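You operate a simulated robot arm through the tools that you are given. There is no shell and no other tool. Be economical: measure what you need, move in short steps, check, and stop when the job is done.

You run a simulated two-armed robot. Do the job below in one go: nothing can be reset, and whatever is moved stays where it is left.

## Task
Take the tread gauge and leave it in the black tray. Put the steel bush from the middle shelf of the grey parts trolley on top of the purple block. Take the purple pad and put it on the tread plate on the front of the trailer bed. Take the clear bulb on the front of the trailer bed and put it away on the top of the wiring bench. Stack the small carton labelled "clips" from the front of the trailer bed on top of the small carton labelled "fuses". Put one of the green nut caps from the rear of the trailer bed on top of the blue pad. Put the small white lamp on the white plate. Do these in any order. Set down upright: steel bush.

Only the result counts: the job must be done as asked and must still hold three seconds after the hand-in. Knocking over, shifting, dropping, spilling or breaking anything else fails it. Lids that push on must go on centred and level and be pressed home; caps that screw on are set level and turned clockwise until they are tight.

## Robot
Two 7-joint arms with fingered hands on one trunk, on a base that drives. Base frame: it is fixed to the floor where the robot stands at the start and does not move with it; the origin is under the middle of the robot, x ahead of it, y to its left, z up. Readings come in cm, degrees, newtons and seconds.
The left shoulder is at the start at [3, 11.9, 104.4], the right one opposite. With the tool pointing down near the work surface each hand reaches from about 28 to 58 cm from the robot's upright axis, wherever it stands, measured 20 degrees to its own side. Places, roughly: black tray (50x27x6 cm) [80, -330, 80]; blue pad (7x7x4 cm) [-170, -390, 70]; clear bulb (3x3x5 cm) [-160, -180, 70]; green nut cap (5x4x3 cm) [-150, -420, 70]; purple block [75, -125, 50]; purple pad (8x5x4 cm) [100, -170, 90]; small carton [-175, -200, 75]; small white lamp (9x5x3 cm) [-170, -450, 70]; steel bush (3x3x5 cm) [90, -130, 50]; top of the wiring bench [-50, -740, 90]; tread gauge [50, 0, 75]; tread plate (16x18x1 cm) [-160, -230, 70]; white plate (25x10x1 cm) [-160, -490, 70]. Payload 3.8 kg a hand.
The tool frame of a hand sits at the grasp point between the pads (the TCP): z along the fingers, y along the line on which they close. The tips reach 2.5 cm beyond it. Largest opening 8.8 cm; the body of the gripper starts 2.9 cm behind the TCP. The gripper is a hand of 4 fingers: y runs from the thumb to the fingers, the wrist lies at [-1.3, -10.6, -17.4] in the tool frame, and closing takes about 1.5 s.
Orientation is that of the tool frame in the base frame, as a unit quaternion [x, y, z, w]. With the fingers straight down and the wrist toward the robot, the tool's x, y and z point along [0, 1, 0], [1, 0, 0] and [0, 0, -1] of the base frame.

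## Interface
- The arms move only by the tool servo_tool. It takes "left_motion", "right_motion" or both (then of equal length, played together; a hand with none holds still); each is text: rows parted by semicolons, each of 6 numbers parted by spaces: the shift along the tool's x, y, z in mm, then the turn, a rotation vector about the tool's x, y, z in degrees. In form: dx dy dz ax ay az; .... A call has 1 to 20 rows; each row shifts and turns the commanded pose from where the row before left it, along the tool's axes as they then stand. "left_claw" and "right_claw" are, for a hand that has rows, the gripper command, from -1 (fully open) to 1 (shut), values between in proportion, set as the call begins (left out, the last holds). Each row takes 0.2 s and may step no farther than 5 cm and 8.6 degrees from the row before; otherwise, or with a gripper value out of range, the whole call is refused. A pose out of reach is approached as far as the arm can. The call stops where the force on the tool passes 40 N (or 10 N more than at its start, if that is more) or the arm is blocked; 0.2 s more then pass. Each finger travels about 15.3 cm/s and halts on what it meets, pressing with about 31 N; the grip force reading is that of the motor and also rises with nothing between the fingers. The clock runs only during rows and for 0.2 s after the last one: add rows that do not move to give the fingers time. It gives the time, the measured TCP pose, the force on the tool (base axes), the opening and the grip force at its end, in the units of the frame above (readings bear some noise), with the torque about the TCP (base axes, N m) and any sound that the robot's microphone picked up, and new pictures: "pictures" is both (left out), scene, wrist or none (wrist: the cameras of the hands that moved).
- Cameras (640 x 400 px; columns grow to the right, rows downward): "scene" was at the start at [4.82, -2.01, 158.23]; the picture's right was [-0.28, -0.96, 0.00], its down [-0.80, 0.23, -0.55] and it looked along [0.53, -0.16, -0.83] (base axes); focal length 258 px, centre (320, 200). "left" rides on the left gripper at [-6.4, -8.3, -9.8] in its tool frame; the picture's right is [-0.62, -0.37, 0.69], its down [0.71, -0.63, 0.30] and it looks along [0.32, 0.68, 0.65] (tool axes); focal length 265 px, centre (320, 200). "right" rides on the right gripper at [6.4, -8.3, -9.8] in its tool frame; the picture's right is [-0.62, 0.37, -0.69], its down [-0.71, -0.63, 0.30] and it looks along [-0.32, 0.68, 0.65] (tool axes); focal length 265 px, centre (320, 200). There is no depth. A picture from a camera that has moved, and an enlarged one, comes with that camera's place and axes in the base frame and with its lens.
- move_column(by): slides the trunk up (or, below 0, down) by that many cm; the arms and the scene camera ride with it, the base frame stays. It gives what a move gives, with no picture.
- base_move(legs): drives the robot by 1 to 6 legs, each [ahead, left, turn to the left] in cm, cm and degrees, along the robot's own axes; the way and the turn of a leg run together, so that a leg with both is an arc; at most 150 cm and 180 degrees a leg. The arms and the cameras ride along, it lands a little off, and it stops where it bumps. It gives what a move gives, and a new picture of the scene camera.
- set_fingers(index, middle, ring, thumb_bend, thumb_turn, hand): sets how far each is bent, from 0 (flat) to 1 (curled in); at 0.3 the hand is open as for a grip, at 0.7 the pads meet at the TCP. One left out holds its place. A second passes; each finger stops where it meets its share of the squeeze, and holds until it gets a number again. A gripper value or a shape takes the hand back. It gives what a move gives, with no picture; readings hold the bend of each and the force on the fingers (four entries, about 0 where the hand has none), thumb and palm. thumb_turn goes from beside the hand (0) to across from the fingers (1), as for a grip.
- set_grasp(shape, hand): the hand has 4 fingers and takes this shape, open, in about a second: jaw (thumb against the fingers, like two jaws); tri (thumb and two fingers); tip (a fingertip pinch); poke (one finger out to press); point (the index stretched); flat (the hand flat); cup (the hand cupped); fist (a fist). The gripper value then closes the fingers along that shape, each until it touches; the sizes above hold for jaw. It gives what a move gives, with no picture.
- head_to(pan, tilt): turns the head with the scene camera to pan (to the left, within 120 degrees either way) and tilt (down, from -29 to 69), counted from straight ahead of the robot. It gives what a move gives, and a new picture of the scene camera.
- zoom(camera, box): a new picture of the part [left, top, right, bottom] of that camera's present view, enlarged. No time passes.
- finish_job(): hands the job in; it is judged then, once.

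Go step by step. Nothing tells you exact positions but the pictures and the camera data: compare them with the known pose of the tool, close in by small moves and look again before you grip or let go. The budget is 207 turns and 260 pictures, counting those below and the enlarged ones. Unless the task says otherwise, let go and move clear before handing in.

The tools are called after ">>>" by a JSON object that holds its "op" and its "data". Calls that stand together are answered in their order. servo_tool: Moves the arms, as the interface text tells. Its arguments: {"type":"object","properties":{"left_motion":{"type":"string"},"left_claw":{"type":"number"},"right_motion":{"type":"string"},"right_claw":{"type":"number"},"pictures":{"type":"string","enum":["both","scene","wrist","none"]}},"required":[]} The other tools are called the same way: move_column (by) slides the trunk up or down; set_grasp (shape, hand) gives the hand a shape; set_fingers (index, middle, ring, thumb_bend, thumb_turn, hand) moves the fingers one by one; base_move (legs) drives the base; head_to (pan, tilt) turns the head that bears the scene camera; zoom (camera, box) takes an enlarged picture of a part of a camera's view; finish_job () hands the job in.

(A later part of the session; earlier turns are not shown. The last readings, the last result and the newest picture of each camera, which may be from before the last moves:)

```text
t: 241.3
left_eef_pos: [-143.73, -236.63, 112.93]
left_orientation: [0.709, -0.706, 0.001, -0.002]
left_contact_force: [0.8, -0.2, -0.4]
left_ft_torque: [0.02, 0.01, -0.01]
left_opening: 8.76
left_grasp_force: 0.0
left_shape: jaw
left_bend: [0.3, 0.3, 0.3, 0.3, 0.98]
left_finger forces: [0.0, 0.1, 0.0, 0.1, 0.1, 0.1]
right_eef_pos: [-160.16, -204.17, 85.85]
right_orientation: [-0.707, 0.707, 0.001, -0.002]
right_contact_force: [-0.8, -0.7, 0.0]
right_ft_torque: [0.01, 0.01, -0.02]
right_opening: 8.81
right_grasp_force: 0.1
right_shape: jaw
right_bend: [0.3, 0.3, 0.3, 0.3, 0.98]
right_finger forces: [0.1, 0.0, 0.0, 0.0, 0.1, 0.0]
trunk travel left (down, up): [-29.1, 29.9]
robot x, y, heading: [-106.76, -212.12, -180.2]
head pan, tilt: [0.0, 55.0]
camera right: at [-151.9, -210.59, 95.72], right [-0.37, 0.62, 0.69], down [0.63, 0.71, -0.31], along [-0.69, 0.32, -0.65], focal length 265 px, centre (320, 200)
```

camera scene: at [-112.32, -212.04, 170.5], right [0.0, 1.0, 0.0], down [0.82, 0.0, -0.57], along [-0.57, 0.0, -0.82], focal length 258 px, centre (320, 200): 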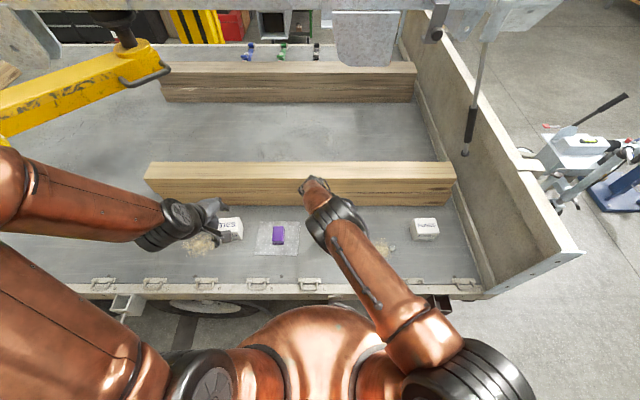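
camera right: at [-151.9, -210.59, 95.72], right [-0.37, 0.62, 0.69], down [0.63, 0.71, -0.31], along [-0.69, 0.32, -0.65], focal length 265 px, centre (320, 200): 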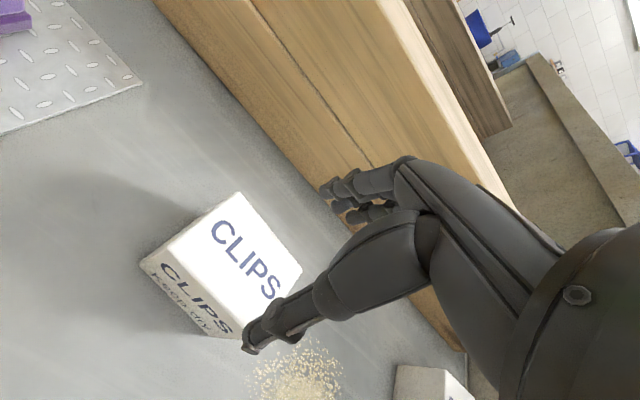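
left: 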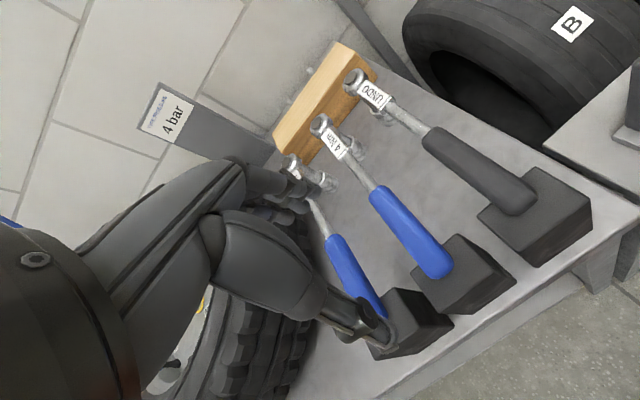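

Carton top spans x −165…−157.5, y −208…−200; centre [-161.3,-204.1]. Aligning and lowering.

>>> {"op": "servo_tool", "data": {"right_motion": "0 11 0 0 0 0; 0 0 0 0 0 0; 0 0 0 0 0 0", "pictures": "none"}}

>>> {"op": "move_column", "data": {"by": -6.5}}

>>> {"op": "servo_tool", "data": {"right_motion": "0 0 0 0 0 0", "pictures": "wrist"}}

```text
t: 242.1
left_eef_pos: [-143.73, -236.53, 112.93]
left_orientation: [0.709, -0.706, 0.001, -0.001]
left_contact_force: [0.6, 0.2, -0.4]
left_ft_torque: [0.0, 0.01, 0.01]
left_opening: 8.75
left_grasp_force: 0.2
left_shape: jaw
left_bend: [0.3, 0.3, 0.3, 0.3, 0.98]
left_finger forces: [0.0, 0.1, 0.0, 0.0, 0.1, 0.0]
right_eef_pos: [-161.34, -204.14, 85.83]
right_orientation: [-0.707, 0.707, 0.0, -0.001]
right_contact_force: [0.1, 0.7, 0.5]
right_ft_torque: [-0.01, 0.01, -0.01]
right_opening: 8.77
right_grasp_force: 0.0
right_shape: jaw
right_bend: [0.3, 0.3, 0.3, 0.3, 0.98]
right_finger forces: [0.1, 0.0, 0.1, 0.1, 0.0, 0.0]
trunk travel left (down, up): [-29.1, 29.9]
robot x, y, heading: [-107.15, -211.66, -180.3]
head pan, tilt: [0.0, 55.0]
```

```text
t: 243.1
left_eef_pos: [-143.78, -236.61, 106.45]
left_orientation: [0.71, -0.705, 0.001, -0.001]
left_contact_force: [0.3, 0.5, -0.3]
left_ft_torque: [0.03, 0.03, 0.01]
left_opening: 8.76
left_grasp_force: 0.1
left_shape: jaw
left_bend: [0.3, 0.3, 0.3, 0.3, 0.98]
left_finger forces: [0.0, 0.1, 0.0, 0.0, 0.0, 0.0]
right_eef_pos: [-161.39, -204.17, 79.4]
right_orientation: [-0.707, 0.707, 0.001, -0.002]
right_contact_force: [0.1, 0.1, -0.2]
right_ft_torque: [-0.01, 0.03, -0.02]
right_opening: 8.8
right_grasp_force: 0.1
right_shape: jaw
right_bend: [0.3, 0.3, 0.3, 0.3, 0.98]
right_finger forces: [0.1, 0.1, 0.0, 0.0, 0.1, 0.1]
trunk travel left (down, up): [-22.6, 36.4]
robot x, y, heading: [-107.14, -212.49, -179.9]
head pan, tilt: [0.0, 55.0]
```

```text
t: 243.5
left_eef_pos: [-143.71, -236.71, 106.46]
left_orientation: [0.709, -0.705, 0.001, -0.001]
left_contact_force: [0.4, -0.4, -0.1]
left_ft_torque: [0.01, -0.01, 0.02]
left_opening: 8.79
left_grasp_force: 0.0
left_shape: jaw
left_bend: [0.3, 0.3, 0.3, 0.3, 0.98]
left_finger forces: [0.1, 0.0, 0.0, 0.1, 0.0, 0.0]
right_eef_pos: [-161.33, -204.12, 79.42]
right_orientation: [-0.707, 0.708, 0.001, -0.001]
right_contact_force: [-0.5, 0.3, 0.8]
right_ft_torque: [-0.02, 0.02, 0.01]
right_opening: 8.79
right_grasp_force: 0.0
right_shape: jaw
right_bend: [0.3, 0.3, 0.3, 0.3, 0.98]
right_finger forces: [0.0, 0.0, 0.0, 0.0, 0.1, 0.0]
trunk travel left (down, up): [-22.6, 36.4]
robot x, y, heading: [-106.7, -212.18, -180.0]
head pan, tilt: [0.0, 55.0]
camera right: at [-153.0, -210.61, 89.22], right [-0.37, 0.62, 0.69], down [0.63, 0.71, -0.31], along [-0.68, 0.33, -0.65], focal length 265 px, centre (320, 200)
```

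right: 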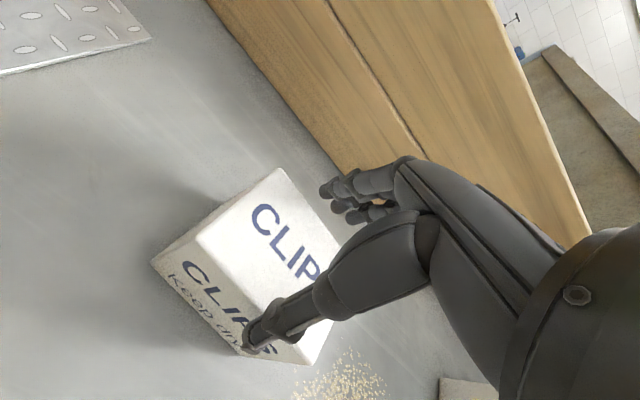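

>>> {"op": "servo_tool", "data": {"right_motion": "0 -3 0 0 0 0; 0 0 0 0 0 0", "pictures": "none"}}

>>> {"op": "move_column", "data": {"by": -3}}

>>> {"op": "servo_tool", "data": {"right_motion": "0 0 0 0 0 0", "pictures": "wrist"}}

```text
t: 244.1
left_eef_pos: [-143.72, -236.59, 106.47]
left_orientation: [0.709, -0.706, 0.0, -0.002]
left_contact_force: [0.8, -0.4, 1.0]
left_ft_torque: [0.0, 0.0, 0.0]
left_opening: 8.78
left_grasp_force: 0.0
left_shape: jaw
left_bend: [0.3, 0.3, 0.3, 0.3, 0.98]
left_finger forces: [0.0, 0.0, 0.0, 0.1, 0.0, 0.1]
right_eef_pos: [-161.08, -204.11, 79.46]
right_orientation: [-0.706, 0.708, 0.0, -0.001]
right_contact_force: [-0.1, 0.2, -0.9]
right_ft_torque: [0.01, 0.0, -0.02]
right_opening: 8.76
right_grasp_force: 0.0
right_shape: jaw
right_bend: [0.3, 0.3, 0.3, 0.3, 0.98]
right_finger forces: [0.0, 0.0, 0.0, 0.1, 0.1, 0.2]
trunk travel left (down, up): [-22.6, 36.4]
robot x, y, heading: [-107.22, -212.46, -179.8]
head pan, tilt: [0.0, 55.0]
```

```text
t: 244.9
left_eef_pos: [-143.73, -236.66, 103.6]
left_orientation: [0.709, -0.705, 0.0, -0.001]
left_contact_force: [-0.6, 0.2, 0.5]
left_ft_torque: [0.02, 0.0, -0.03]
left_opening: 8.75
left_grasp_force: 0.0
left_shape: jaw
left_bend: [0.3, 0.3, 0.3, 0.3, 0.98]
left_finger forces: [0.0, 0.1, 0.0, 0.1, 0.1, 0.1]
right_eef_pos: [-160.96, -204.25, 76.38]
right_orientation: [-0.707, 0.707, 0.0, -0.002]
right_contact_force: [0.9, 0.1, 5.8]
right_ft_torque: [-0.02, -0.04, -0.01]
right_opening: 8.81
right_grasp_force: 0.1
right_shape: jaw
right_bend: [0.29, 0.3, 0.3, 0.28, 0.97]
right_finger forces: [3.1, 0.0, 0.0, 0.0, 4.4, 0.0]
trunk travel left (down, up): [-19.6, 39.4]
robot x, y, heading: [-106.79, -212.0, -180.1]
head pan, tilt: [0.0, 55.0]
```

```text
t: 245.3
left_eef_pos: [-143.81, -236.6, 103.58]
left_orientation: [0.709, -0.706, 0.0, -0.002]
left_contact_force: [0.7, -0.7, 0.1]
left_ft_torque: [0.0, 0.03, 0.0]
left_opening: 8.75
left_grasp_force: 0.1
left_shape: jaw
left_bend: [0.3, 0.3, 0.3, 0.3, 0.98]
left_finger forces: [0.0, 0.0, 0.0, 0.0, 0.1, 0.1]
right_eef_pos: [-161.09, -204.15, 76.42]
right_orientation: [-0.706, 0.708, 0.001, -0.002]
right_contact_force: [1.2, 0.0, 7.1]
right_ft_torque: [-0.05, -0.01, -0.03]
right_opening: 8.79
right_grasp_force: 0.0
right_shape: jaw
right_bend: [0.29, 0.3, 0.3, 0.28, 0.97]
right_finger forces: [3.7, 0.1, 0.0, 0.0, 4.2, 0.0]
trunk travel left (down, up): [-19.6, 39.4]
robot x, y, heading: [-106.86, -212.24, -179.9]
head pan, tilt: [0.0, 55.0]
camera right: at [-152.69, -210.62, 86.26], right [-0.36, 0.62, 0.69], down [0.63, 0.71, -0.31], along [-0.69, 0.32, -0.65], focal length 265 px, centre (320, 200)
```

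right: 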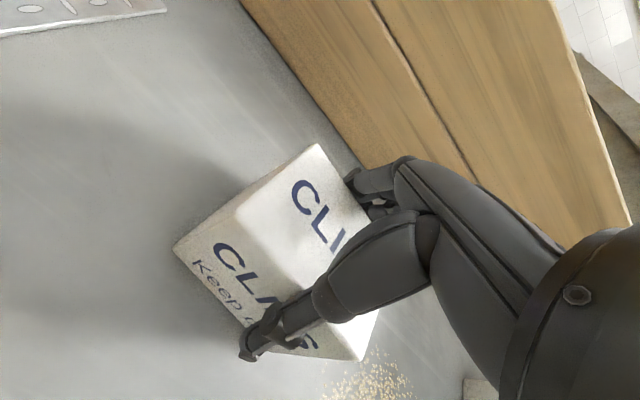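

The fingers already straddle the carton snugly (touching both sides). Closing here.

>>> {"op": "servo_tool", "data": {"right_motion": "0 0 0 0 0 0; 0 0 0 0 0 0; 0 0 0 0 0 0; 0 0 0 0 0 0; 0 0 0 0 0 0; 0 0 0 0 0 0", "right_claw": 1, "pictures": "none"}}

>>> {"op": "move_column", "data": {"by": 4}}

>>> {"op": "servo_tool", "data": {"right_motion": "0 0 0 0 0 0", "pictures": "both"}}

```text
t: 246.7
left_eef_pos: [-143.64, -236.67, 103.51]
left_orientation: [0.709, -0.705, 0.0, -0.001]
left_contact_force: [0.1, -0.1, 0.6]
left_ft_torque: [-0.02, 0.02, -0.06]
left_opening: 8.79
left_grasp_force: 0.1
left_shape: jaw
left_bend: [0.3, 0.3, 0.3, 0.3, 0.98]
left_finger forces: [0.1, 0.0, 0.0, 0.0, 0.0, 0.0]
right_eef_pos: [-161.08, -204.21, 76.31]
right_orientation: [-0.707, 0.708, 0.002, -0.001]
right_contact_force: [0.5, -0.4, 5.1]
right_ft_torque: [0.07, 0.17, 0.0]
right_opening: 6.36
right_grasp_force: 31.2
right_shape: jaw
right_bend: [0.28, 0.38, 0.35, 0.52, 0.97]
right_finger forces: [23.5, 13.4, 4.0, 0.0, 42.6, 0.0]
trunk travel left (down, up): [-19.6, 39.4]
robot x, y, heading: [-107.08, -211.77, -180.0]
head pan, tilt: [0.0, 55.0]
```

```text
t: 247.5
left_eef_pos: [-143.7, -236.74, 107.55]
left_orientation: [0.708, -0.706, 0.0, -0.001]
left_contact_force: [0.2, -0.5, 0.0]
left_ft_torque: [-0.03, 0.03, 0.0]
left_opening: 8.77
left_grasp_force: 0.1
left_shape: jaw
left_bend: [0.3, 0.3, 0.3, 0.3, 0.98]
left_finger forces: [0.0, 0.0, 0.1, 0.0, 0.1, 0.0]
right_eef_pos: [-161.06, -204.08, 80.4]
right_orientation: [-0.707, 0.708, 0.001, -0.001]
right_contact_force: [-1.0, 0.6, -1.6]
right_ft_torque: [0.01, 0.0, 0.04]
right_opening: 6.37
right_grasp_force: 30.8
right_shape: jaw
right_bend: [0.28, 0.38, 0.35, 0.52, 0.97]
right_finger forces: [23.9, 13.3, 4.0, 0.1, 41.7, 0.0]
trunk travel left (down, up): [-23.6, 35.4]
robot x, y, heading: [-107.22, -212.29, -180.0]
head pan, tilt: [0.0, 55.0]
```

```text
t: 247.9
left_eef_pos: [-143.78, -236.58, 107.47]
left_orientation: [0.709, -0.705, 0.001, -0.001]
left_contact_force: [-0.6, 0.6, -0.1]
left_ft_torque: [-0.02, 0.0, -0.01]
left_opening: 8.76
left_grasp_force: 0.2
left_shape: jaw
left_bend: [0.3, 0.3, 0.3, 0.3, 0.98]
left_finger forces: [0.1, 0.0, 0.0, 0.0, 0.0, 0.0]
right_eef_pos: [-160.98, -204.12, 80.34]
right_orientation: [-0.706, 0.708, 0.0, -0.001]
right_contact_force: [-0.8, 0.0, -1.7]
right_ft_torque: [-0.02, 0.02, 0.02]
right_opening: 6.34
right_grasp_force: 31.3
right_shape: jaw
right_bend: [0.28, 0.38, 0.35, 0.52, 0.97]
right_finger forces: [23.9, 13.3, 4.0, 0.1, 41.6, 0.0]
trunk travel left (down, up): [-23.6, 35.4]
robot x, y, heading: [-106.99, -212.05, -179.8]
head pan, tilt: [0.0, 55.0]
camera scene: at [-112.34, -212.14, 161.99], right [0.0, 1.0, 0.0], down [0.82, 0.0, -0.57], along [-0.57, 0.0, -0.82], focal length 258 px, centre (320, 200)
camera right: at [-152.72, -210.61, 90.2], right [-0.37, 0.62, 0.69], down [0.63, 0.71, -0.31], along [-0.68, 0.33, -0.65], focal length 265 px, centre (320, 200)
```

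scene: 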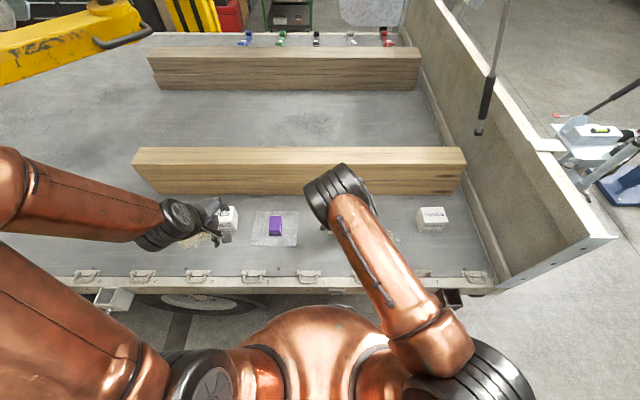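
right: 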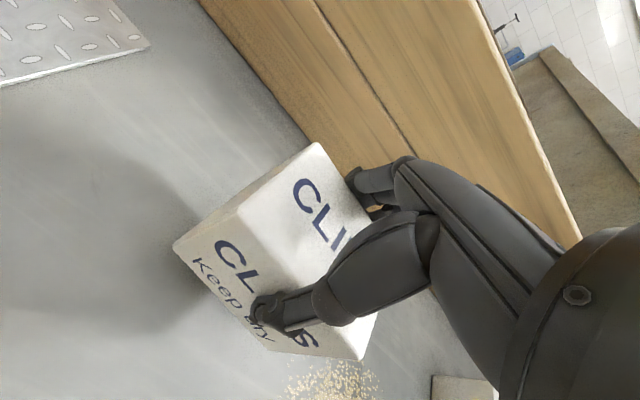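

The carton is held. Raising and driving right to above FUSES (≈[-165.5,-168]).

>>> {"op": "move_column", "data": {"by": 14}}

>>> {"op": "base_move", "data": {"legs": [[0, -34, 0]]}}

>>> {"op": "servo_tool", "data": {"right_motion": "0 0 0 0 0 0", "pictures": "wrist"}}

```text
t: 249.6
left_eef_pos: [-143.78, -236.63, 121.56]
left_orientation: [0.709, -0.706, 0.001, -0.003]
left_contact_force: [-0.2, -0.2, -0.4]
left_ft_torque: [-0.01, -0.03, 0.0]
left_opening: 8.76
left_grasp_force: 0.1
left_shape: jaw
left_bend: [0.3, 0.3, 0.3, 0.3, 0.98]
left_finger forces: [0.0, 0.0, 0.0, 0.1, 0.0, 0.0]
right_eef_pos: [-160.94, -204.0, 94.23]
right_orientation: [-0.706, 0.708, 0.001, -0.001]
right_contact_force: [-0.3, 0.0, -0.9]
right_ft_torque: [0.01, 0.01, -0.01]
right_opening: 6.39
right_grasp_force: 30.7
right_shape: jaw
right_bend: [0.28, 0.38, 0.35, 0.52, 0.97]
right_finger forces: [23.9, 13.3, 4.0, 0.0, 41.7, 0.0]
trunk travel left (down, up): [-37.6, 21.4]
robot x, y, heading: [-107.32, -211.98, -179.9]
head pan, tilt: [0.0, 55.0]
```

```text
t: 251.8
left_eef_pos: [-143.62, -202.56, 121.53]
left_orientation: [0.708, -0.706, 0.001, -0.002]
left_contact_force: [-0.1, -0.2, -0.4]
left_ft_torque: [0.0, -0.02, 0.01]
left_opening: 8.76
left_grasp_force: 0.0
left_shape: jaw
left_bend: [0.3, 0.3, 0.3, 0.3, 0.98]
left_finger forces: [0.1, 0.1, 0.0, 0.1, 0.0, 0.0]
right_eef_pos: [-161.05, -170.11, 94.32]
right_orientation: [0.707, -0.707, 0.001, 0.001]
right_contact_force: [0.5, 0.0, -1.6]
right_ft_torque: [0.03, -0.01, -0.01]
right_opening: 6.39
right_grasp_force: 30.7
right_shape: jaw
right_bend: [0.28, 0.38, 0.35, 0.52, 0.97]
right_finger forces: [23.9, 13.3, 4.0, 0.0, 41.7, 0.0]
trunk travel left (down, up): [-37.6, 21.4]
robot x, y, heading: [-106.81, -178.19, -179.8]
head pan, tilt: [0.0, 55.0]
camera scene: at [-112.38, -178.05, 175.99], right [0.0, 1.0, 0.0], down [0.82, 0.0, -0.57], along [-0.57, 0.0, -0.82], focal length 258 px, centre (320, 200)
```

scene: 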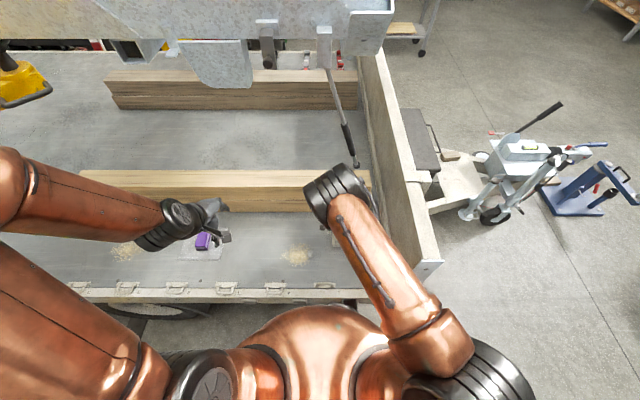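

```text
t: 252.2
left_eef_pos: [-143.85, -202.81, 121.49]
left_orientation: [0.71, -0.705, 0.0, -0.002]
left_contact_force: [0.2, -0.4, -0.3]
left_ft_torque: [0.03, -0.02, -0.02]
left_opening: 8.77
left_grasp_force: 0.0
left_shape: jaw
left_bend: [0.3, 0.3, 0.3, 0.3, 0.98]
left_finger forces: [0.0, 0.0, 0.1, 0.0, 0.1, 0.1]
right_eef_pos: [-161.03, -170.27, 94.25]
right_orientation: [-0.707, 0.707, 0.002, -0.002]
right_contact_force: [0.6, 0.0, -2.2]
right_ft_torque: [-0.01, 0.02, -0.03]
right_opening: 6.34
right_grasp_force: 31.1
right_shape: jaw
right_bend: [0.28, 0.38, 0.35, 0.52, 0.97]
right_finger forces: [23.9, 13.2, 4.0, 0.1, 41.7, 0.1]
trunk travel left (down, up): [-37.6, 21.4]
robot x, y, heading: [-106.88, -177.95, -179.8]
head pan, tilt: [0.0, 55.0]
camera right: at [-152.77, -176.7, 104.21], right [-0.37, 0.62, 0.69], down [0.63, 0.71, -0.31], along [-0.69, 0.32, -0.65], focal length 265 px, centre (320, 200)
```

right: 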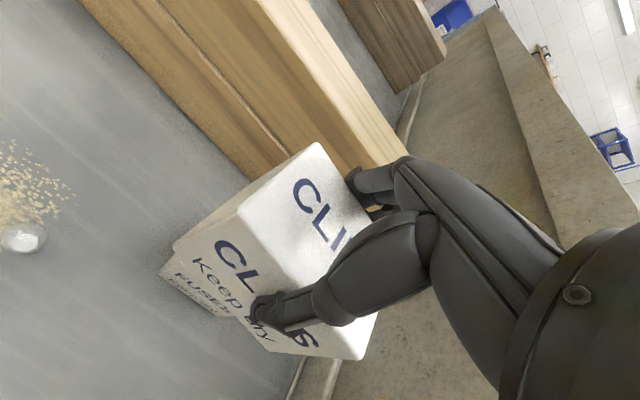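

>>> {"op": "zoom", "data": {"camera": "right", "box": [130, 200, 310, 312]}}

```text
3.56 times, centred on (220, 256) of right
camera zoom: at [-152.77, -176.7, 104.21], right [-0.37, 0.62, 0.69], down [0.63, 0.71, -0.31], along [-0.69, 0.32, -0.65], focal length 944 px, centre (676, 1)
```

zoom: 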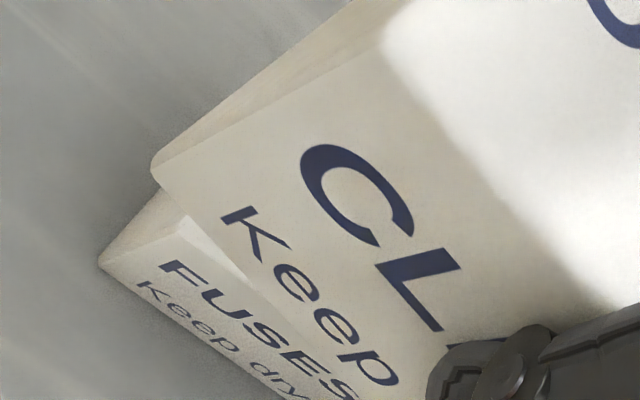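

FUSES' top front-left corner is ≈[-161.1,-172.75,78]; the held CLIPS is at front x −157.85, left y −175.3. Shifting by −3.3 in x and +2.5 in y, then lowering part way.

>>> {"op": "servo_tool", "data": {"right_motion": "-12 16 0 0 0 0; -13 17 0 0 0 0; 0 0 0 0 0 0; 0 0 0 0 0 0", "pictures": "none"}}

>>> {"op": "move_column", "data": {"by": -8}}

>>> {"op": "zoom", "data": {"camera": "right", "box": [110, 140, 430, 340]}}

```text
t: 253.2
left_eef_pos: [-143.74, -202.6, 121.38]
left_orientation: [0.709, -0.705, 0.001, -0.001]
left_contact_force: [-0.6, -0.6, 0.6]
left_ft_torque: [-0.01, 0.0, -0.02]
left_opening: 8.79
left_grasp_force: 0.1
left_shape: jaw
left_bend: [0.3, 0.3, 0.3, 0.3, 0.98]
left_finger forces: [0.0, 0.0, 0.0, 0.0, 0.1, 0.1]
right_eef_pos: [-164.55, -167.68, 94.29]
right_orientation: [-0.707, 0.708, 0.001, -0.001]
right_contact_force: [0.1, -0.5, -2.1]
right_ft_torque: [-0.02, 0.0, -0.03]
right_opening: 6.37
right_grasp_force: 31.2
right_shape: jaw
right_bend: [0.28, 0.38, 0.35, 0.52, 0.97]
right_finger forces: [23.7, 13.4, 4.0, 0.0, 41.7, 0.0]
trunk travel left (down, up): [-37.6, 21.4]
robot x, y, heading: [-107.09, -177.69, -180.1]
head pan, tilt: [0.0, 55.0]
```

```text
t: 254.4
left_eef_pos: [-143.75, -202.72, 113.55]
left_orientation: [0.709, -0.705, 0.001, -0.001]
left_contact_force: [0.5, -0.2, -0.4]
left_ft_torque: [-0.01, -0.01, -0.02]
left_opening: 8.77
left_grasp_force: 0.0
left_shape: jaw
left_bend: [0.3, 0.3, 0.3, 0.3, 0.98]
left_finger forces: [0.0, 0.0, 0.0, 0.1, 0.0, 0.0]
right_eef_pos: [-164.3, -167.82, 86.48]
right_orientation: [0.707, -0.707, -0.001, 0.001]
right_contact_force: [-0.5, 0.1, -2.0]
right_ft_torque: [-0.01, 0.0, 0.0]
right_opening: 6.38
right_grasp_force: 31.3
right_shape: jaw
right_bend: [0.28, 0.38, 0.35, 0.52, 0.97]
right_finger forces: [23.8, 13.3, 4.0, 0.0, 41.7, 0.0]
trunk travel left (down, up): [-29.6, 29.4]
robot x, y, heading: [-107.51, -177.64, -179.8]
head pan, tilt: [0.0, 55.0]
```

```text
2.00 times, centred on (270, 240) of right
camera zoom: at [-156.07, -174.16, 96.24], right [-0.37, 0.62, 0.69], down [0.63, 0.71, -0.31], along [-0.69, 0.32, -0.65], focal length 531 px, centre (420, 120)
```

zoom: 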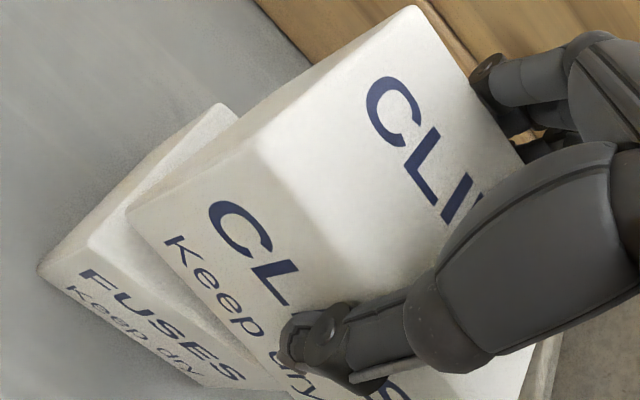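

Aligned within 3 mm. Lowering the last 3.5 cm in steps.

>>> {"op": "move_column", "data": {"by": -2.6}}

>>> {"op": "move_column", "data": {"by": -0.5}}

>>> {"op": "move_column", "data": {"by": -0.5}}

```text
t: 255.1
left_eef_pos: [-143.7, -202.73, 110.99]
left_orientation: [0.709, -0.705, 0.001, -0.001]
left_contact_force: [0.1, 0.0, 0.0]
left_ft_torque: [0.03, 0.0, -0.04]
left_opening: 8.76
left_grasp_force: 0.1
left_shape: jaw
left_bend: [0.3, 0.3, 0.3, 0.3, 0.98]
left_finger forces: [0.0, 0.0, 0.0, 0.1, 0.0, 0.0]
right_eef_pos: [-164.36, -167.62, 83.91]
right_orientation: [-0.707, 0.707, 0.001, -0.003]
right_contact_force: [0.8, -1.1, 6.7]
right_ft_torque: [0.08, 0.19, 0.0]
right_opening: 6.32
right_grasp_force: 30.9
right_shape: jaw
right_bend: [0.28, 0.38, 0.35, 0.53, 0.97]
right_finger forces: [22.4, 13.8, 4.5, 0.0, 42.4, 0.0]
trunk travel left (down, up): [-27.0, 32.0]
robot x, y, heading: [-106.9, -178.49, -180.0]
head pan, tilt: [0.0, 55.0]
```

```text
t: 255.6
left_eef_pos: [-143.55, -202.55, 110.44]
left_orientation: [0.709, -0.705, 0.0, -0.001]
left_contact_force: [-0.1, -0.1, 0.1]
left_ft_torque: [0.02, 0.01, -0.01]
left_opening: 8.76
left_grasp_force: 0.1
left_shape: jaw
left_bend: [0.3, 0.3, 0.3, 0.3, 0.98]
left_finger forces: [0.0, 0.1, 0.0, 0.1, 0.1, 0.0]
right_eef_pos: [-164.46, -167.76, 83.82]
right_orientation: [0.707, -0.707, -0.005, 0.005]
right_contact_force: [4.0, 1.3, 34.2]
right_ft_torque: [0.09, 0.14, -0.02]
right_opening: 6.27
right_grasp_force: 30.6
right_shape: jaw
right_bend: [0.28, 0.38, 0.35, 0.54, 0.97]
right_finger forces: [20.7, 13.3, 4.4, 0.1, 43.2, 0.0]
trunk travel left (down, up): [-26.5, 32.5]
robot x, y, heading: [-107.38, -178.0, -179.7]
head pan, tilt: [0.0, 55.0]
```

```text
t: 256.0
left_eef_pos: [-143.6, -202.68, 110.34]
left_orientation: [0.709, -0.705, 0.0, -0.001]
left_contact_force: [-0.4, -0.7, 0.0]
left_ft_torque: [-0.02, -0.04, -0.01]
left_opening: 8.75
left_grasp_force: 0.0
left_shape: jaw
left_bend: [0.3, 0.3, 0.3, 0.3, 0.98]
left_finger forces: [0.0, 0.1, 0.0, 0.1, 0.0, 0.0]
right_eef_pos: [-164.69, -167.82, 83.73]
right_orientation: [-0.707, 0.707, 0.006, -0.008]
right_contact_force: [10.8, 0.8, 27.2]
right_ft_torque: [0.03, -0.45, -0.06]
right_opening: 6.17
right_grasp_force: 30.5
right_shape: jaw
right_bend: [0.28, 0.39, 0.36, 0.54, 0.97]
right_finger forces: [17.9, 12.4, 4.1, 0.0, 47.2, 0.0]
trunk travel left (down, up): [-26.3, 32.7]
robot x, y, heading: [-106.91, -177.63, -179.9]
head pan, tilt: [0.0, 55.0]
stopped: the force on the tool passed its limit at 49 N (the readings are from after the stop); the commanded pose is now the measured one
```

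Contact made. Easing up 0.5 cm-equivalent, then opening.

>>> {"op": "move_column", "data": {"by": 0.3}}

>>> {"op": "servo_tool", "data": {"right_motion": "0 0 0 0 0 0; 0 0 0 0 0 0; 0 0 0 0 0 0; 0 0 0 0 0 0; 0 0 0 0 0 0", "right_claw": -1, "pictures": "wrist"}}

```text
t: 256.5
left_eef_pos: [-143.63, -202.59, 110.61]
left_orientation: [0.709, -0.705, 0.0, 0.0]
left_contact_force: [0.0, 0.5, 0.3]
left_ft_torque: [-0.02, 0.0, 0.02]
left_opening: 8.8
left_grasp_force: 0.0
left_shape: jaw
left_bend: [0.3, 0.3, 0.3, 0.3, 0.98]
left_finger forces: [0.0, 0.0, 0.0, 0.0, 0.0, 0.1]
right_eef_pos: [-164.7, -167.87, 83.83]
right_orientation: [0.707, -0.707, -0.004, 0.006]
right_contact_force: [2.7, -0.1, 11.0]
right_ft_torque: [0.08, 0.09, -0.01]
right_opening: 6.2
right_grasp_force: 30.3
right_shape: jaw
right_bend: [0.28, 0.39, 0.36, 0.54, 0.97]
right_finger forces: [19.7, 13.5, 4.8, 0.1, 41.9, 0.1]
trunk travel left (down, up): [-26.6, 32.4]
robot x, y, heading: [-106.94, -177.79, -179.6]
head pan, tilt: [0.0, 55.0]
```

```text
t: 257.7
left_eef_pos: [-143.67, -202.65, 110.52]
left_orientation: [0.71, -0.705, -0.001, -0.002]
left_contact_force: [-0.4, 0.2, 0.0]
left_ft_torque: [0.0, 0.04, -0.01]
left_opening: 8.77
left_grasp_force: 0.0
left_shape: jaw
left_bend: [0.3, 0.3, 0.3, 0.3, 0.98]
left_finger forces: [0.1, 0.1, 0.0, 0.1, 0.0, 0.0]
right_eef_pos: [-164.63, -167.66, 83.82]
right_orientation: [-0.707, 0.707, 0.004, -0.007]
right_contact_force: [3.6, -1.0, 9.6]
right_ft_torque: [-0.03, -0.04, -0.04]
right_opening: 8.77
right_grasp_force: 0.0
right_shape: jaw
right_bend: [0.29, 0.3, 0.3, 0.27, 0.97]
right_finger forces: [3.0, 0.0, 0.1, 0.0, 6.8, 0.1]
trunk travel left (down, up): [-26.6, 32.4]
robot x, y, heading: [-107.05, -178.01, -179.6]
head pan, tilt: [0.0, 55.0]
camera right: at [-156.23, -174.2, 93.58], right [-0.36, 0.62, 0.7], down [0.63, 0.71, -0.32], along [-0.69, 0.32, -0.65], focal length 265 px, centre (320, 200)
```

right: 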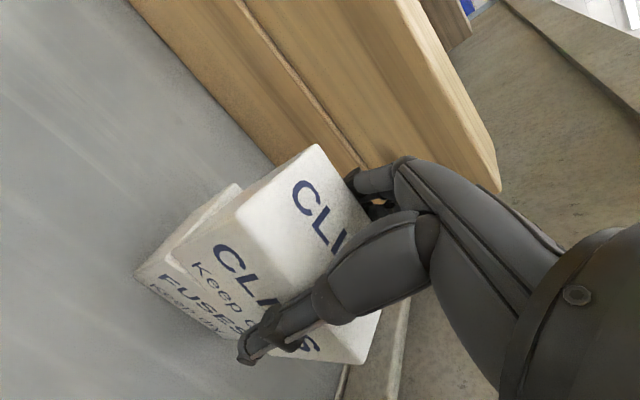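

The fully open jaw still touches both sides; I'll flatten the fingers for more room before rising.

>>> {"op": "set_fingers", "data": {"hand": "right", "index": 0.15, "middle": 0.15, "ring": 0.15, "thumb_bend": 0.12}}

>>> {"op": "move_column", "data": {"by": 3}}

>>> {"op": "zoom", "data": {"camera": "right", "box": [110, 140, 430, 340]}}

```text
t: 258.7
left_eef_pos: [-143.86, -202.62, 110.52]
left_orientation: [0.709, -0.705, 0.001, -0.002]
left_contact_force: [-0.5, -0.7, -0.3]
left_ft_torque: [-0.03, -0.01, -0.03]
left_opening: 8.75
left_grasp_force: 0.0
left_shape: jaw
left_bend: [0.3, 0.3, 0.3, 0.3, 0.98]
left_finger forces: [0.0, 0.1, 0.1, 0.0, 0.0, 0.0]
right_eef_pos: [-164.87, -167.77, 83.83]
right_orientation: [-0.707, 0.707, 0.003, -0.005]
right_contact_force: [0.6, 0.4, -0.4]
right_ft_torque: [0.04, 0.0, 0.0]
right_opening: 11.42
right_grasp_force: 0.5
right_shape: fingers
right_bend: [0.15, 0.15, 0.15, 0.12, 0.97]
right_finger forces: [0.1, 0.0, 0.0, 0.0, 0.2, 0.1]
trunk travel left (down, up): [-26.6, 32.4]
robot x, y, heading: [-106.94, -177.96, -180.0]
head pan, tilt: [0.0, 55.0]
```

```text
t: 259.4
left_eef_pos: [-143.8, -202.68, 113.5]
left_orientation: [0.709, -0.705, 0.0, -0.002]
left_contact_force: [0.1, -0.1, -1.0]
left_ft_torque: [0.02, -0.03, 0.07]
left_opening: 8.8
left_grasp_force: 0.0
left_shape: jaw
left_bend: [0.3, 0.3, 0.3, 0.3, 0.98]
left_finger forces: [0.1, 0.0, 0.0, 0.0, 0.0, 0.0]
right_eef_pos: [-164.74, -167.83, 86.65]
right_orientation: [-0.707, 0.707, 0.003, -0.006]
right_contact_force: [0.2, -0.2, 0.0]
right_ft_torque: [0.0, 0.0, 0.04]
right_opening: 11.42
right_grasp_force: 0.1
right_shape: fingers
right_bend: [0.15, 0.15, 0.15, 0.12, 0.97]
right_finger forces: [0.0, 0.1, 0.0, 0.0, 0.0, 0.0]
trunk travel left (down, up): [-29.6, 29.4]
robot x, y, heading: [-107.32, -177.8, -179.9]
head pan, tilt: [0.0, 55.0]
```

```text
2.00 times, centred on (270, 240) of right
camera zoom: at [-156.35, -174.19, 96.52], right [-0.36, 0.62, 0.7], down [0.63, 0.71, -0.31], along [-0.69, 0.32, -0.65], focal length 531 px, centre (420, 120)
```

zoom: 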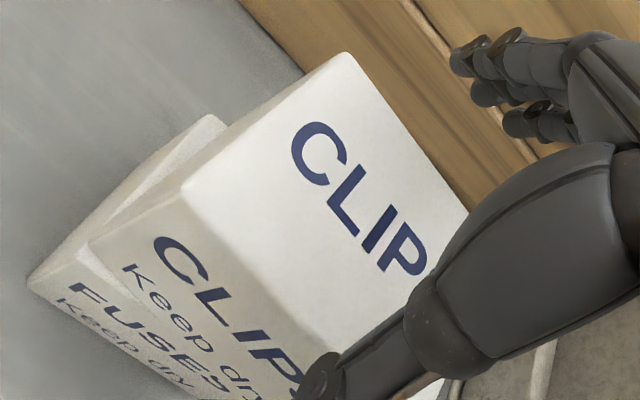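

CLIPS sits on FUSES. Raising clear and moving over the bulb for a look.

>>> {"op": "move_column", "data": {"by": 8}}

>>> {"op": "set_grasp", "data": {"hand": "right", "shape": "jaw"}}

>>> {"op": "servo_tool", "data": {"right_motion": "45 -15 0 0 0 0; 45 -15 0 0 0 0; 45 -15 0 0 0 0; 0 0 0 0 0 0; 0 0 0 0 0 0", "pictures": "wrist"}}

```text
t: 260.6
left_eef_pos: [-143.88, -202.63, 121.6]
left_orientation: [0.709, -0.705, 0.001, -0.001]
left_contact_force: [0.1, -0.3, 0.9]
left_ft_torque: [0.0, 0.01, 0.0]
left_opening: 8.77
left_grasp_force: 0.1
left_shape: jaw
left_bend: [0.3, 0.3, 0.3, 0.3, 0.98]
left_finger forces: [0.0, 0.0, 0.0, 0.0, 0.1, 0.1]
right_eef_pos: [-164.69, -167.83, 94.68]
right_orientation: [0.707, -0.707, -0.003, 0.005]
right_contact_force: [-0.1, 0.2, 0.2]
right_ft_torque: [-0.03, -0.02, -0.01]
right_opening: 11.41
right_grasp_force: 0.0
right_shape: fingers
right_bend: [0.15, 0.15, 0.15, 0.12, 0.97]
right_finger forces: [0.0, 0.1, 0.1, 0.1, 0.0, 0.0]
trunk travel left (down, up): [-37.6, 21.4]
robot x, y, heading: [-107.21, -177.86, -179.7]
head pan, tilt: [0.0, 55.0]
```

```text
t: 261.5
left_eef_pos: [-143.82, -202.63, 121.57]
left_orientation: [0.709, -0.705, 0.0, -0.002]
left_contact_force: [0.7, -0.5, -0.1]
left_ft_torque: [0.01, 0.0, -0.01]
left_opening: 8.76
left_grasp_force: 0.2
left_shape: jaw
left_bend: [0.3, 0.3, 0.3, 0.3, 0.98]
left_finger forces: [0.0, 0.1, 0.0, 0.1, 0.0, 0.1]
right_eef_pos: [-164.72, -167.85, 94.61]
right_orientation: [-0.707, 0.707, 0.003, -0.005]
right_contact_force: [0.2, 0.1, -0.1]
right_ft_torque: [0.0, -0.02, -0.03]
right_opening: 8.8
right_grasp_force: 0.0
right_shape: jaw
right_bend: [0.3, 0.3, 0.3, 0.3, 0.97]
right_finger forces: [0.1, 0.0, 0.0, 0.0, 0.1, 0.0]
trunk travel left (down, up): [-37.6, 21.4]
robot x, y, heading: [-106.91, -177.93, -180.0]
head pan, tilt: [0.0, 55.0]
```

```text
t: 262.7
left_eef_pos: [-143.84, -202.65, 121.53]
left_orientation: [0.709, -0.706, 0.001, -0.002]
left_contact_force: [-0.3, -0.1, 0.0]
left_ft_torque: [-0.02, 0.01, -0.01]
left_opening: 8.76
left_grasp_force: 0.1
left_shape: jaw
left_bend: [0.3, 0.3, 0.3, 0.3, 0.98]
left_finger forces: [0.0, 0.1, 0.1, 0.0, 0.0, 0.0]
right_eef_pos: [-160.22, -181.16, 94.75]
right_orientation: [-0.707, 0.708, 0.003, -0.006]
right_contact_force: [0.7, 0.6, 0.8]
right_ft_torque: [0.0, 0.0, -0.01]
right_opening: 8.84
right_grasp_force: 0.2
right_shape: jaw
right_bend: [0.3, 0.3, 0.3, 0.3, 0.97]
right_finger forces: [0.0, 0.1, 0.1, 0.0, 0.0, 0.1]
trunk travel left (down, up): [-37.6, 21.4]
robot x, y, heading: [-107.26, -177.69, -179.7]
head pan, tilt: [0.0, 55.0]
camera right: at [-151.76, -187.66, 104.63], right [-0.36, 0.62, 0.7], down [0.63, 0.71, -0.31], along [-0.69, 0.32, -0.65], focal length 265 px, centre (320, 200)
```

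right: 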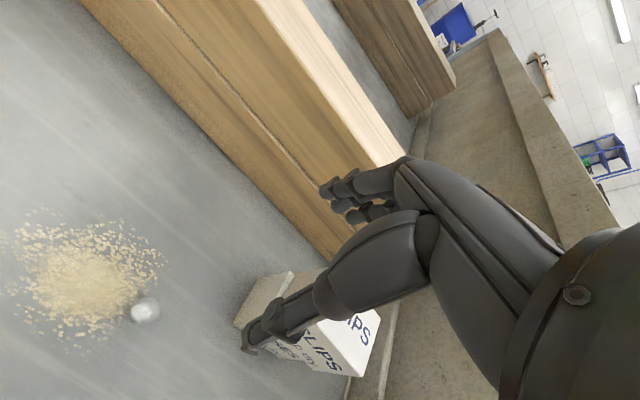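

>>> {"op": "zoom", "data": {"camera": "right", "box": [90, 265, 202, 335]}}

```text
5.71 times, centred on (146, 300) of right
camera zoom: at [-151.76, -187.66, 104.63], right [-0.36, 0.62, 0.7], down [0.63, 0.71, -0.31], along [-0.69, 0.32, -0.65], focal length 1517 px, centre (1314, -371)
```

zoom: 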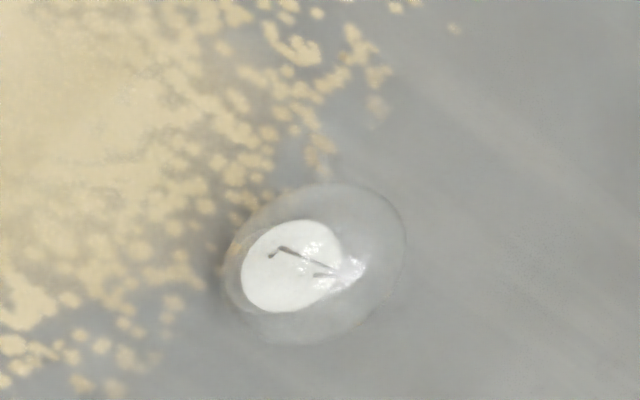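

The bulb stands upright at ≈[-156.45,-182.4], dome ~2.6 cm wide, top ≈76. I'll shape the fingers for a gentle three-point grip and lower over it.

>>> {"op": "set_fingers", "data": {"hand": "right", "index": 0.46, "middle": 0.46, "ring": 0.35, "thumb_bend": 0.46, "thumb_turn": 0.97}}

>>> {"op": "servo_tool", "data": {"right_motion": "12.5 -37 0 0.5 0.3 0; 0 0 0 0 0 0; 0 0 0 0 0 0", "pictures": "none"}}

>>> {"op": "move_column", "data": {"by": -12}}

>>> {"op": "servo_tool", "data": {"right_motion": "0 0 0 0 0 0", "pictures": "wrist"}}

```text
t: 263.7
left_eef_pos: [-143.64, -202.66, 121.53]
left_orientation: [0.709, -0.705, 0.001, -0.002]
left_contact_force: [-0.8, 0.4, -0.7]
left_ft_torque: [-0.03, -0.02, 0.03]
left_opening: 8.77
left_grasp_force: 0.0
left_shape: jaw
left_bend: [0.3, 0.3, 0.3, 0.3, 0.98]
left_finger forces: [0.1, 0.1, 0.0, 0.0, 0.0, 0.1]
right_eef_pos: [-160.2, -181.15, 94.95]
right_orientation: [-0.706, 0.708, 0.003, -0.005]
right_contact_force: [0.5, -0.2, -0.1]
right_ft_torque: [0.01, -0.02, 0.03]
right_opening: 5.14
right_grasp_force: 0.1
right_shape: fingers
right_bend: [0.46, 0.46, 0.35, 0.46, 0.96]
right_finger forces: [0.1, 0.1, 0.0, 0.1, 0.1, 0.0]
trunk travel left (down, up): [-37.6, 21.4]
robot x, y, heading: [-107.01, -178.25, -180.0]
head pan, tilt: [0.0, 55.0]
```

```text
t: 264.5
left_eef_pos: [-143.88, -202.68, 121.62]
left_orientation: [0.709, -0.705, 0.0, -0.002]
left_contact_force: [0.0, 0.1, 0.3]
left_ft_torque: [0.01, 0.0, 0.01]
left_opening: 8.79
left_grasp_force: 0.2
left_shape: jaw
left_bend: [0.3, 0.3, 0.3, 0.3, 0.98]
left_finger forces: [0.0, 0.0, 0.1, 0.1, 0.0, 0.1]
right_eef_pos: [-156.57, -182.39, 94.79]
right_orientation: [0.707, -0.707, 0.002, 0.005]
right_contact_force: [0.3, 0.6, 0.6]
right_ft_torque: [0.01, 0.01, -0.02]
right_opening: 5.09
right_grasp_force: 0.0
right_shape: fingers
right_bend: [0.46, 0.46, 0.35, 0.46, 0.96]
right_finger forces: [0.0, 0.0, 0.1, 0.1, 0.0, 0.1]
trunk travel left (down, up): [-37.6, 21.4]
robot x, y, heading: [-106.67, -178.25, -179.9]
head pan, tilt: [0.0, 55.0]
```

```text
t: 266.0
left_eef_pos: [-143.8, -202.53, 109.61]
left_orientation: [0.709, -0.705, 0.001, -0.002]
left_contact_force: [-0.4, 0.2, -0.8]
left_ft_torque: [0.0, 0.0, 0.04]
left_opening: 8.78
left_grasp_force: 0.0
left_shape: jaw
left_bend: [0.3, 0.3, 0.3, 0.3, 0.98]
left_finger forces: [0.1, 0.0, 0.0, 0.0, 0.1, 0.0]
right_eef_pos: [-156.56, -182.36, 82.85]
right_orientation: [0.707, -0.707, 0.002, 0.004]
right_contact_force: [0.2, -0.2, 0.1]
right_ft_torque: [0.02, 0.03, 0.03]
right_opening: 5.12
right_grasp_force: 0.0
right_shape: fingers
right_bend: [0.46, 0.46, 0.35, 0.46, 0.96]
right_finger forces: [0.0, 0.1, 0.0, 0.0, 0.0, 0.1]
trunk travel left (down, up): [-25.6, 33.4]
robot x, y, heading: [-107.13, -178.12, -180.0]
head pan, tilt: [0.0, 55.0]
```

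```text
t: 266.4
left_eef_pos: [-143.77, -202.5, 109.54]
left_orientation: [0.709, -0.705, 0.0, -0.002]
left_contact_force: [-0.3, 0.6, 0.1]
left_ft_torque: [-0.05, -0.02, 0.0]
left_opening: 8.79
left_grasp_force: 0.0
left_shape: jaw
left_bend: [0.3, 0.3, 0.3, 0.3, 0.98]
left_finger forces: [0.1, 0.0, 0.1, 0.0, 0.0, 0.1]
right_eef_pos: [-156.57, -182.39, 82.71]
right_orientation: [0.707, -0.707, 0.002, 0.004]
right_contact_force: [-0.1, 0.1, -0.8]
right_ft_torque: [0.04, 0.0, -0.02]
right_opening: 5.1
right_grasp_force: 0.0
right_shape: fingers
right_bend: [0.46, 0.46, 0.35, 0.46, 0.96]
right_finger forces: [0.0, 0.0, 0.0, 0.0, 0.1, 0.0]
trunk travel left (down, up): [-25.6, 33.4]
robot x, y, heading: [-107.0, -177.86, -180.2]
head pan, tilt: [0.0, 55.0]
camera right: at [-148.2, -188.83, 92.63], right [-0.37, 0.63, 0.69], down [0.63, 0.71, -0.31], along [-0.69, 0.32, -0.65], focal length 265 px, centre (320, 200)
```

right: 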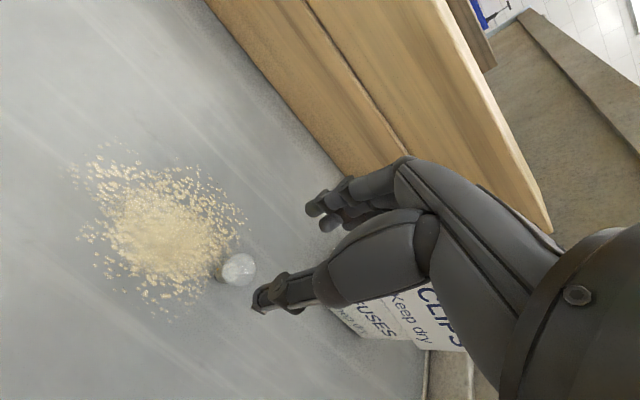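

>>> {"op": "servo_tool", "data": {"right_motion": "2 -3 0 0 0 0; 0 0 0 0 0 0", "pictures": "none"}}

>>> {"op": "move_column", "data": {"by": -6.2}}

>>> {"op": "zoom", "data": {"camera": "right", "box": [200, 150, 400, 275]}}

```text
t: 267.0
left_eef_pos: [-143.74, -202.66, 109.54]
left_orientation: [0.709, -0.705, 0.001, -0.001]
left_contact_force: [-0.3, -0.1, -0.1]
left_ft_torque: [0.02, 0.04, -0.06]
left_opening: 8.78
left_grasp_force: 0.0
left_shape: jaw
left_bend: [0.3, 0.3, 0.3, 0.3, 0.98]
left_finger forces: [0.0, 0.0, 0.0, 0.1, 0.0, 0.0]
right_eef_pos: [-156.29, -182.66, 82.72]
right_orientation: [0.707, -0.707, 0.002, 0.005]
right_contact_force: [0.3, -0.7, -0.1]
right_ft_torque: [0.0, 0.03, 0.0]
right_opening: 5.1
right_grasp_force: 0.1
right_shape: fingers
right_bend: [0.46, 0.46, 0.35, 0.46, 0.96]
right_finger forces: [0.0, 0.0, 0.1, 0.0, 0.0, 0.0]
trunk travel left (down, up): [-25.6, 33.4]
robot x, y, heading: [-107.06, -178.0, -179.9]
head pan, tilt: [0.0, 55.0]
```

```text
t: 268.0
left_eef_pos: [-143.74, -202.7, 103.37]
left_orientation: [0.709, -0.705, 0.001, -0.002]
left_contact_force: [0.1, -0.9, -0.9]
left_ft_torque: [-0.01, -0.01, -0.02]
left_opening: 8.75
left_grasp_force: 0.1
left_shape: jaw
left_bend: [0.3, 0.3, 0.3, 0.3, 0.98]
left_finger forces: [0.1, 0.0, 0.0, 0.0, 0.1, 0.0]
right_eef_pos: [-156.25, -182.62, 76.51]
right_orientation: [0.707, -0.707, 0.002, 0.004]
right_contact_force: [-0.5, -0.7, -0.1]
right_ft_torque: [0.0, -0.02, 0.03]
right_opening: 5.1
right_grasp_force: 0.0
right_shape: fingers
right_bend: [0.46, 0.46, 0.35, 0.46, 0.96]
right_finger forces: [0.0, 0.0, 0.1, 0.0, 0.0, 0.1]
trunk travel left (down, up): [-19.4, 39.6]
robot x, y, heading: [-107.21, -177.85, -180.0]
head pan, tilt: [0.0, 55.0]
```

```text
3.20 times, centred on (300, 212) of right
camera zoom: at [-147.88, -189.03, 86.44], right [-0.37, 0.63, 0.69], down [0.63, 0.71, -0.31], along [-0.69, 0.32, -0.65], focal length 849 px, centre (384, 160)
```

zoom: 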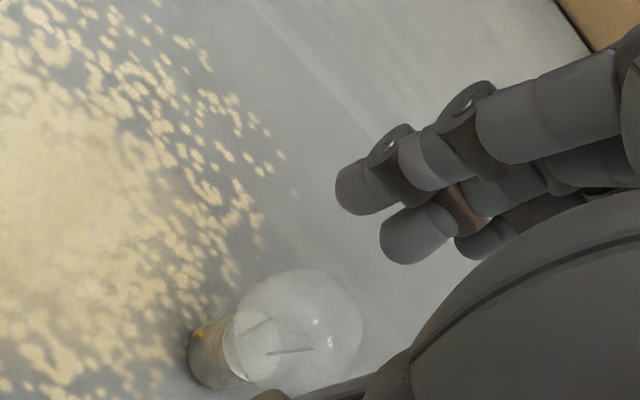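

>>> {"op": "set_fingers", "data": {"hand": "right", "index": 0.57, "middle": 0.57, "thumb_bend": 0.57}}

>>> {"op": "set_fingers", "data": {"hand": "right", "index": 0.64, "middle": 0.64, "thumb_bend": 0.64}}

>>> {"op": "zoom", "data": {"camera": "right", "box": [200, 150, 400, 275]}}

```text
t: 269.0
left_eef_pos: [-143.83, -202.67, 103.37]
left_orientation: [0.709, -0.706, 0.001, -0.002]
left_contact_force: [0.1, 0.1, -0.9]
left_ft_torque: [-0.01, -0.01, 0.02]
left_opening: 8.76
left_grasp_force: 0.0
left_shape: jaw
left_bend: [0.3, 0.3, 0.3, 0.3, 0.98]
left_finger forces: [0.0, 0.0, 0.0, 0.0, 0.1, 0.1]
right_eef_pos: [-156.33, -182.63, 76.54]
right_orientation: [0.708, -0.707, 0.002, 0.004]
right_contact_force: [0.2, 0.4, 0.8]
right_ft_torque: [-0.03, 0.0, -0.01]
right_opening: 2.89
right_grasp_force: 0.1
right_shape: fingers
right_bend: [0.56, 0.56, 0.35, 0.56, 0.98]
right_finger forces: [0.0, 0.1, 0.0, 0.1, 0.0, 0.0]
trunk travel left (down, up): [-19.4, 39.6]
robot x, y, heading: [-107.0, -178.01, -179.9]
head pan, tilt: [0.0, 55.0]
```

```text
t: 270.0
left_eef_pos: [-143.94, -202.59, 103.25]
left_orientation: [0.709, -0.705, 0.0, -0.003]
left_contact_force: [-0.9, -0.3, 0.6]
left_ft_torque: [0.0, -0.02, 0.05]
left_opening: 8.76
left_grasp_force: 0.1
left_shape: jaw
left_bend: [0.3, 0.3, 0.3, 0.3, 0.98]
left_finger forces: [0.1, 0.1, 0.0, 0.0, 0.0, 0.0]
right_eef_pos: [-156.22, -182.61, 76.5]
right_orientation: [0.707, -0.707, 0.002, 0.004]
right_contact_force: [0.0, -1.1, 0.3]
right_ft_torque: [-0.03, 0.02, 0.0]
right_opening: 1.16
right_grasp_force: 0.1
right_shape: fingers
right_bend: [0.64, 0.64, 0.35, 0.64, 0.99]
right_finger forces: [0.1, 0.4, 0.0, 0.0, 0.0, 0.0]
trunk travel left (down, up): [-19.4, 39.6]
robot x, y, heading: [-107.15, -177.74, -180.0]
head pan, tilt: [0.0, 55.0]
```

```text
3.20 times, centred on (300, 212) of right
camera zoom: at [-147.88, -189.03, 86.43], right [-0.37, 0.63, 0.69], down [0.63, 0.71, -0.31], along [-0.69, 0.32, -0.65], focal length 849 px, centre (384, 160)
```

zoom: 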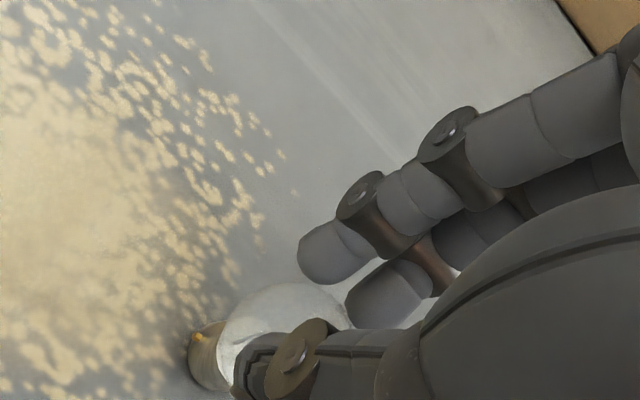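

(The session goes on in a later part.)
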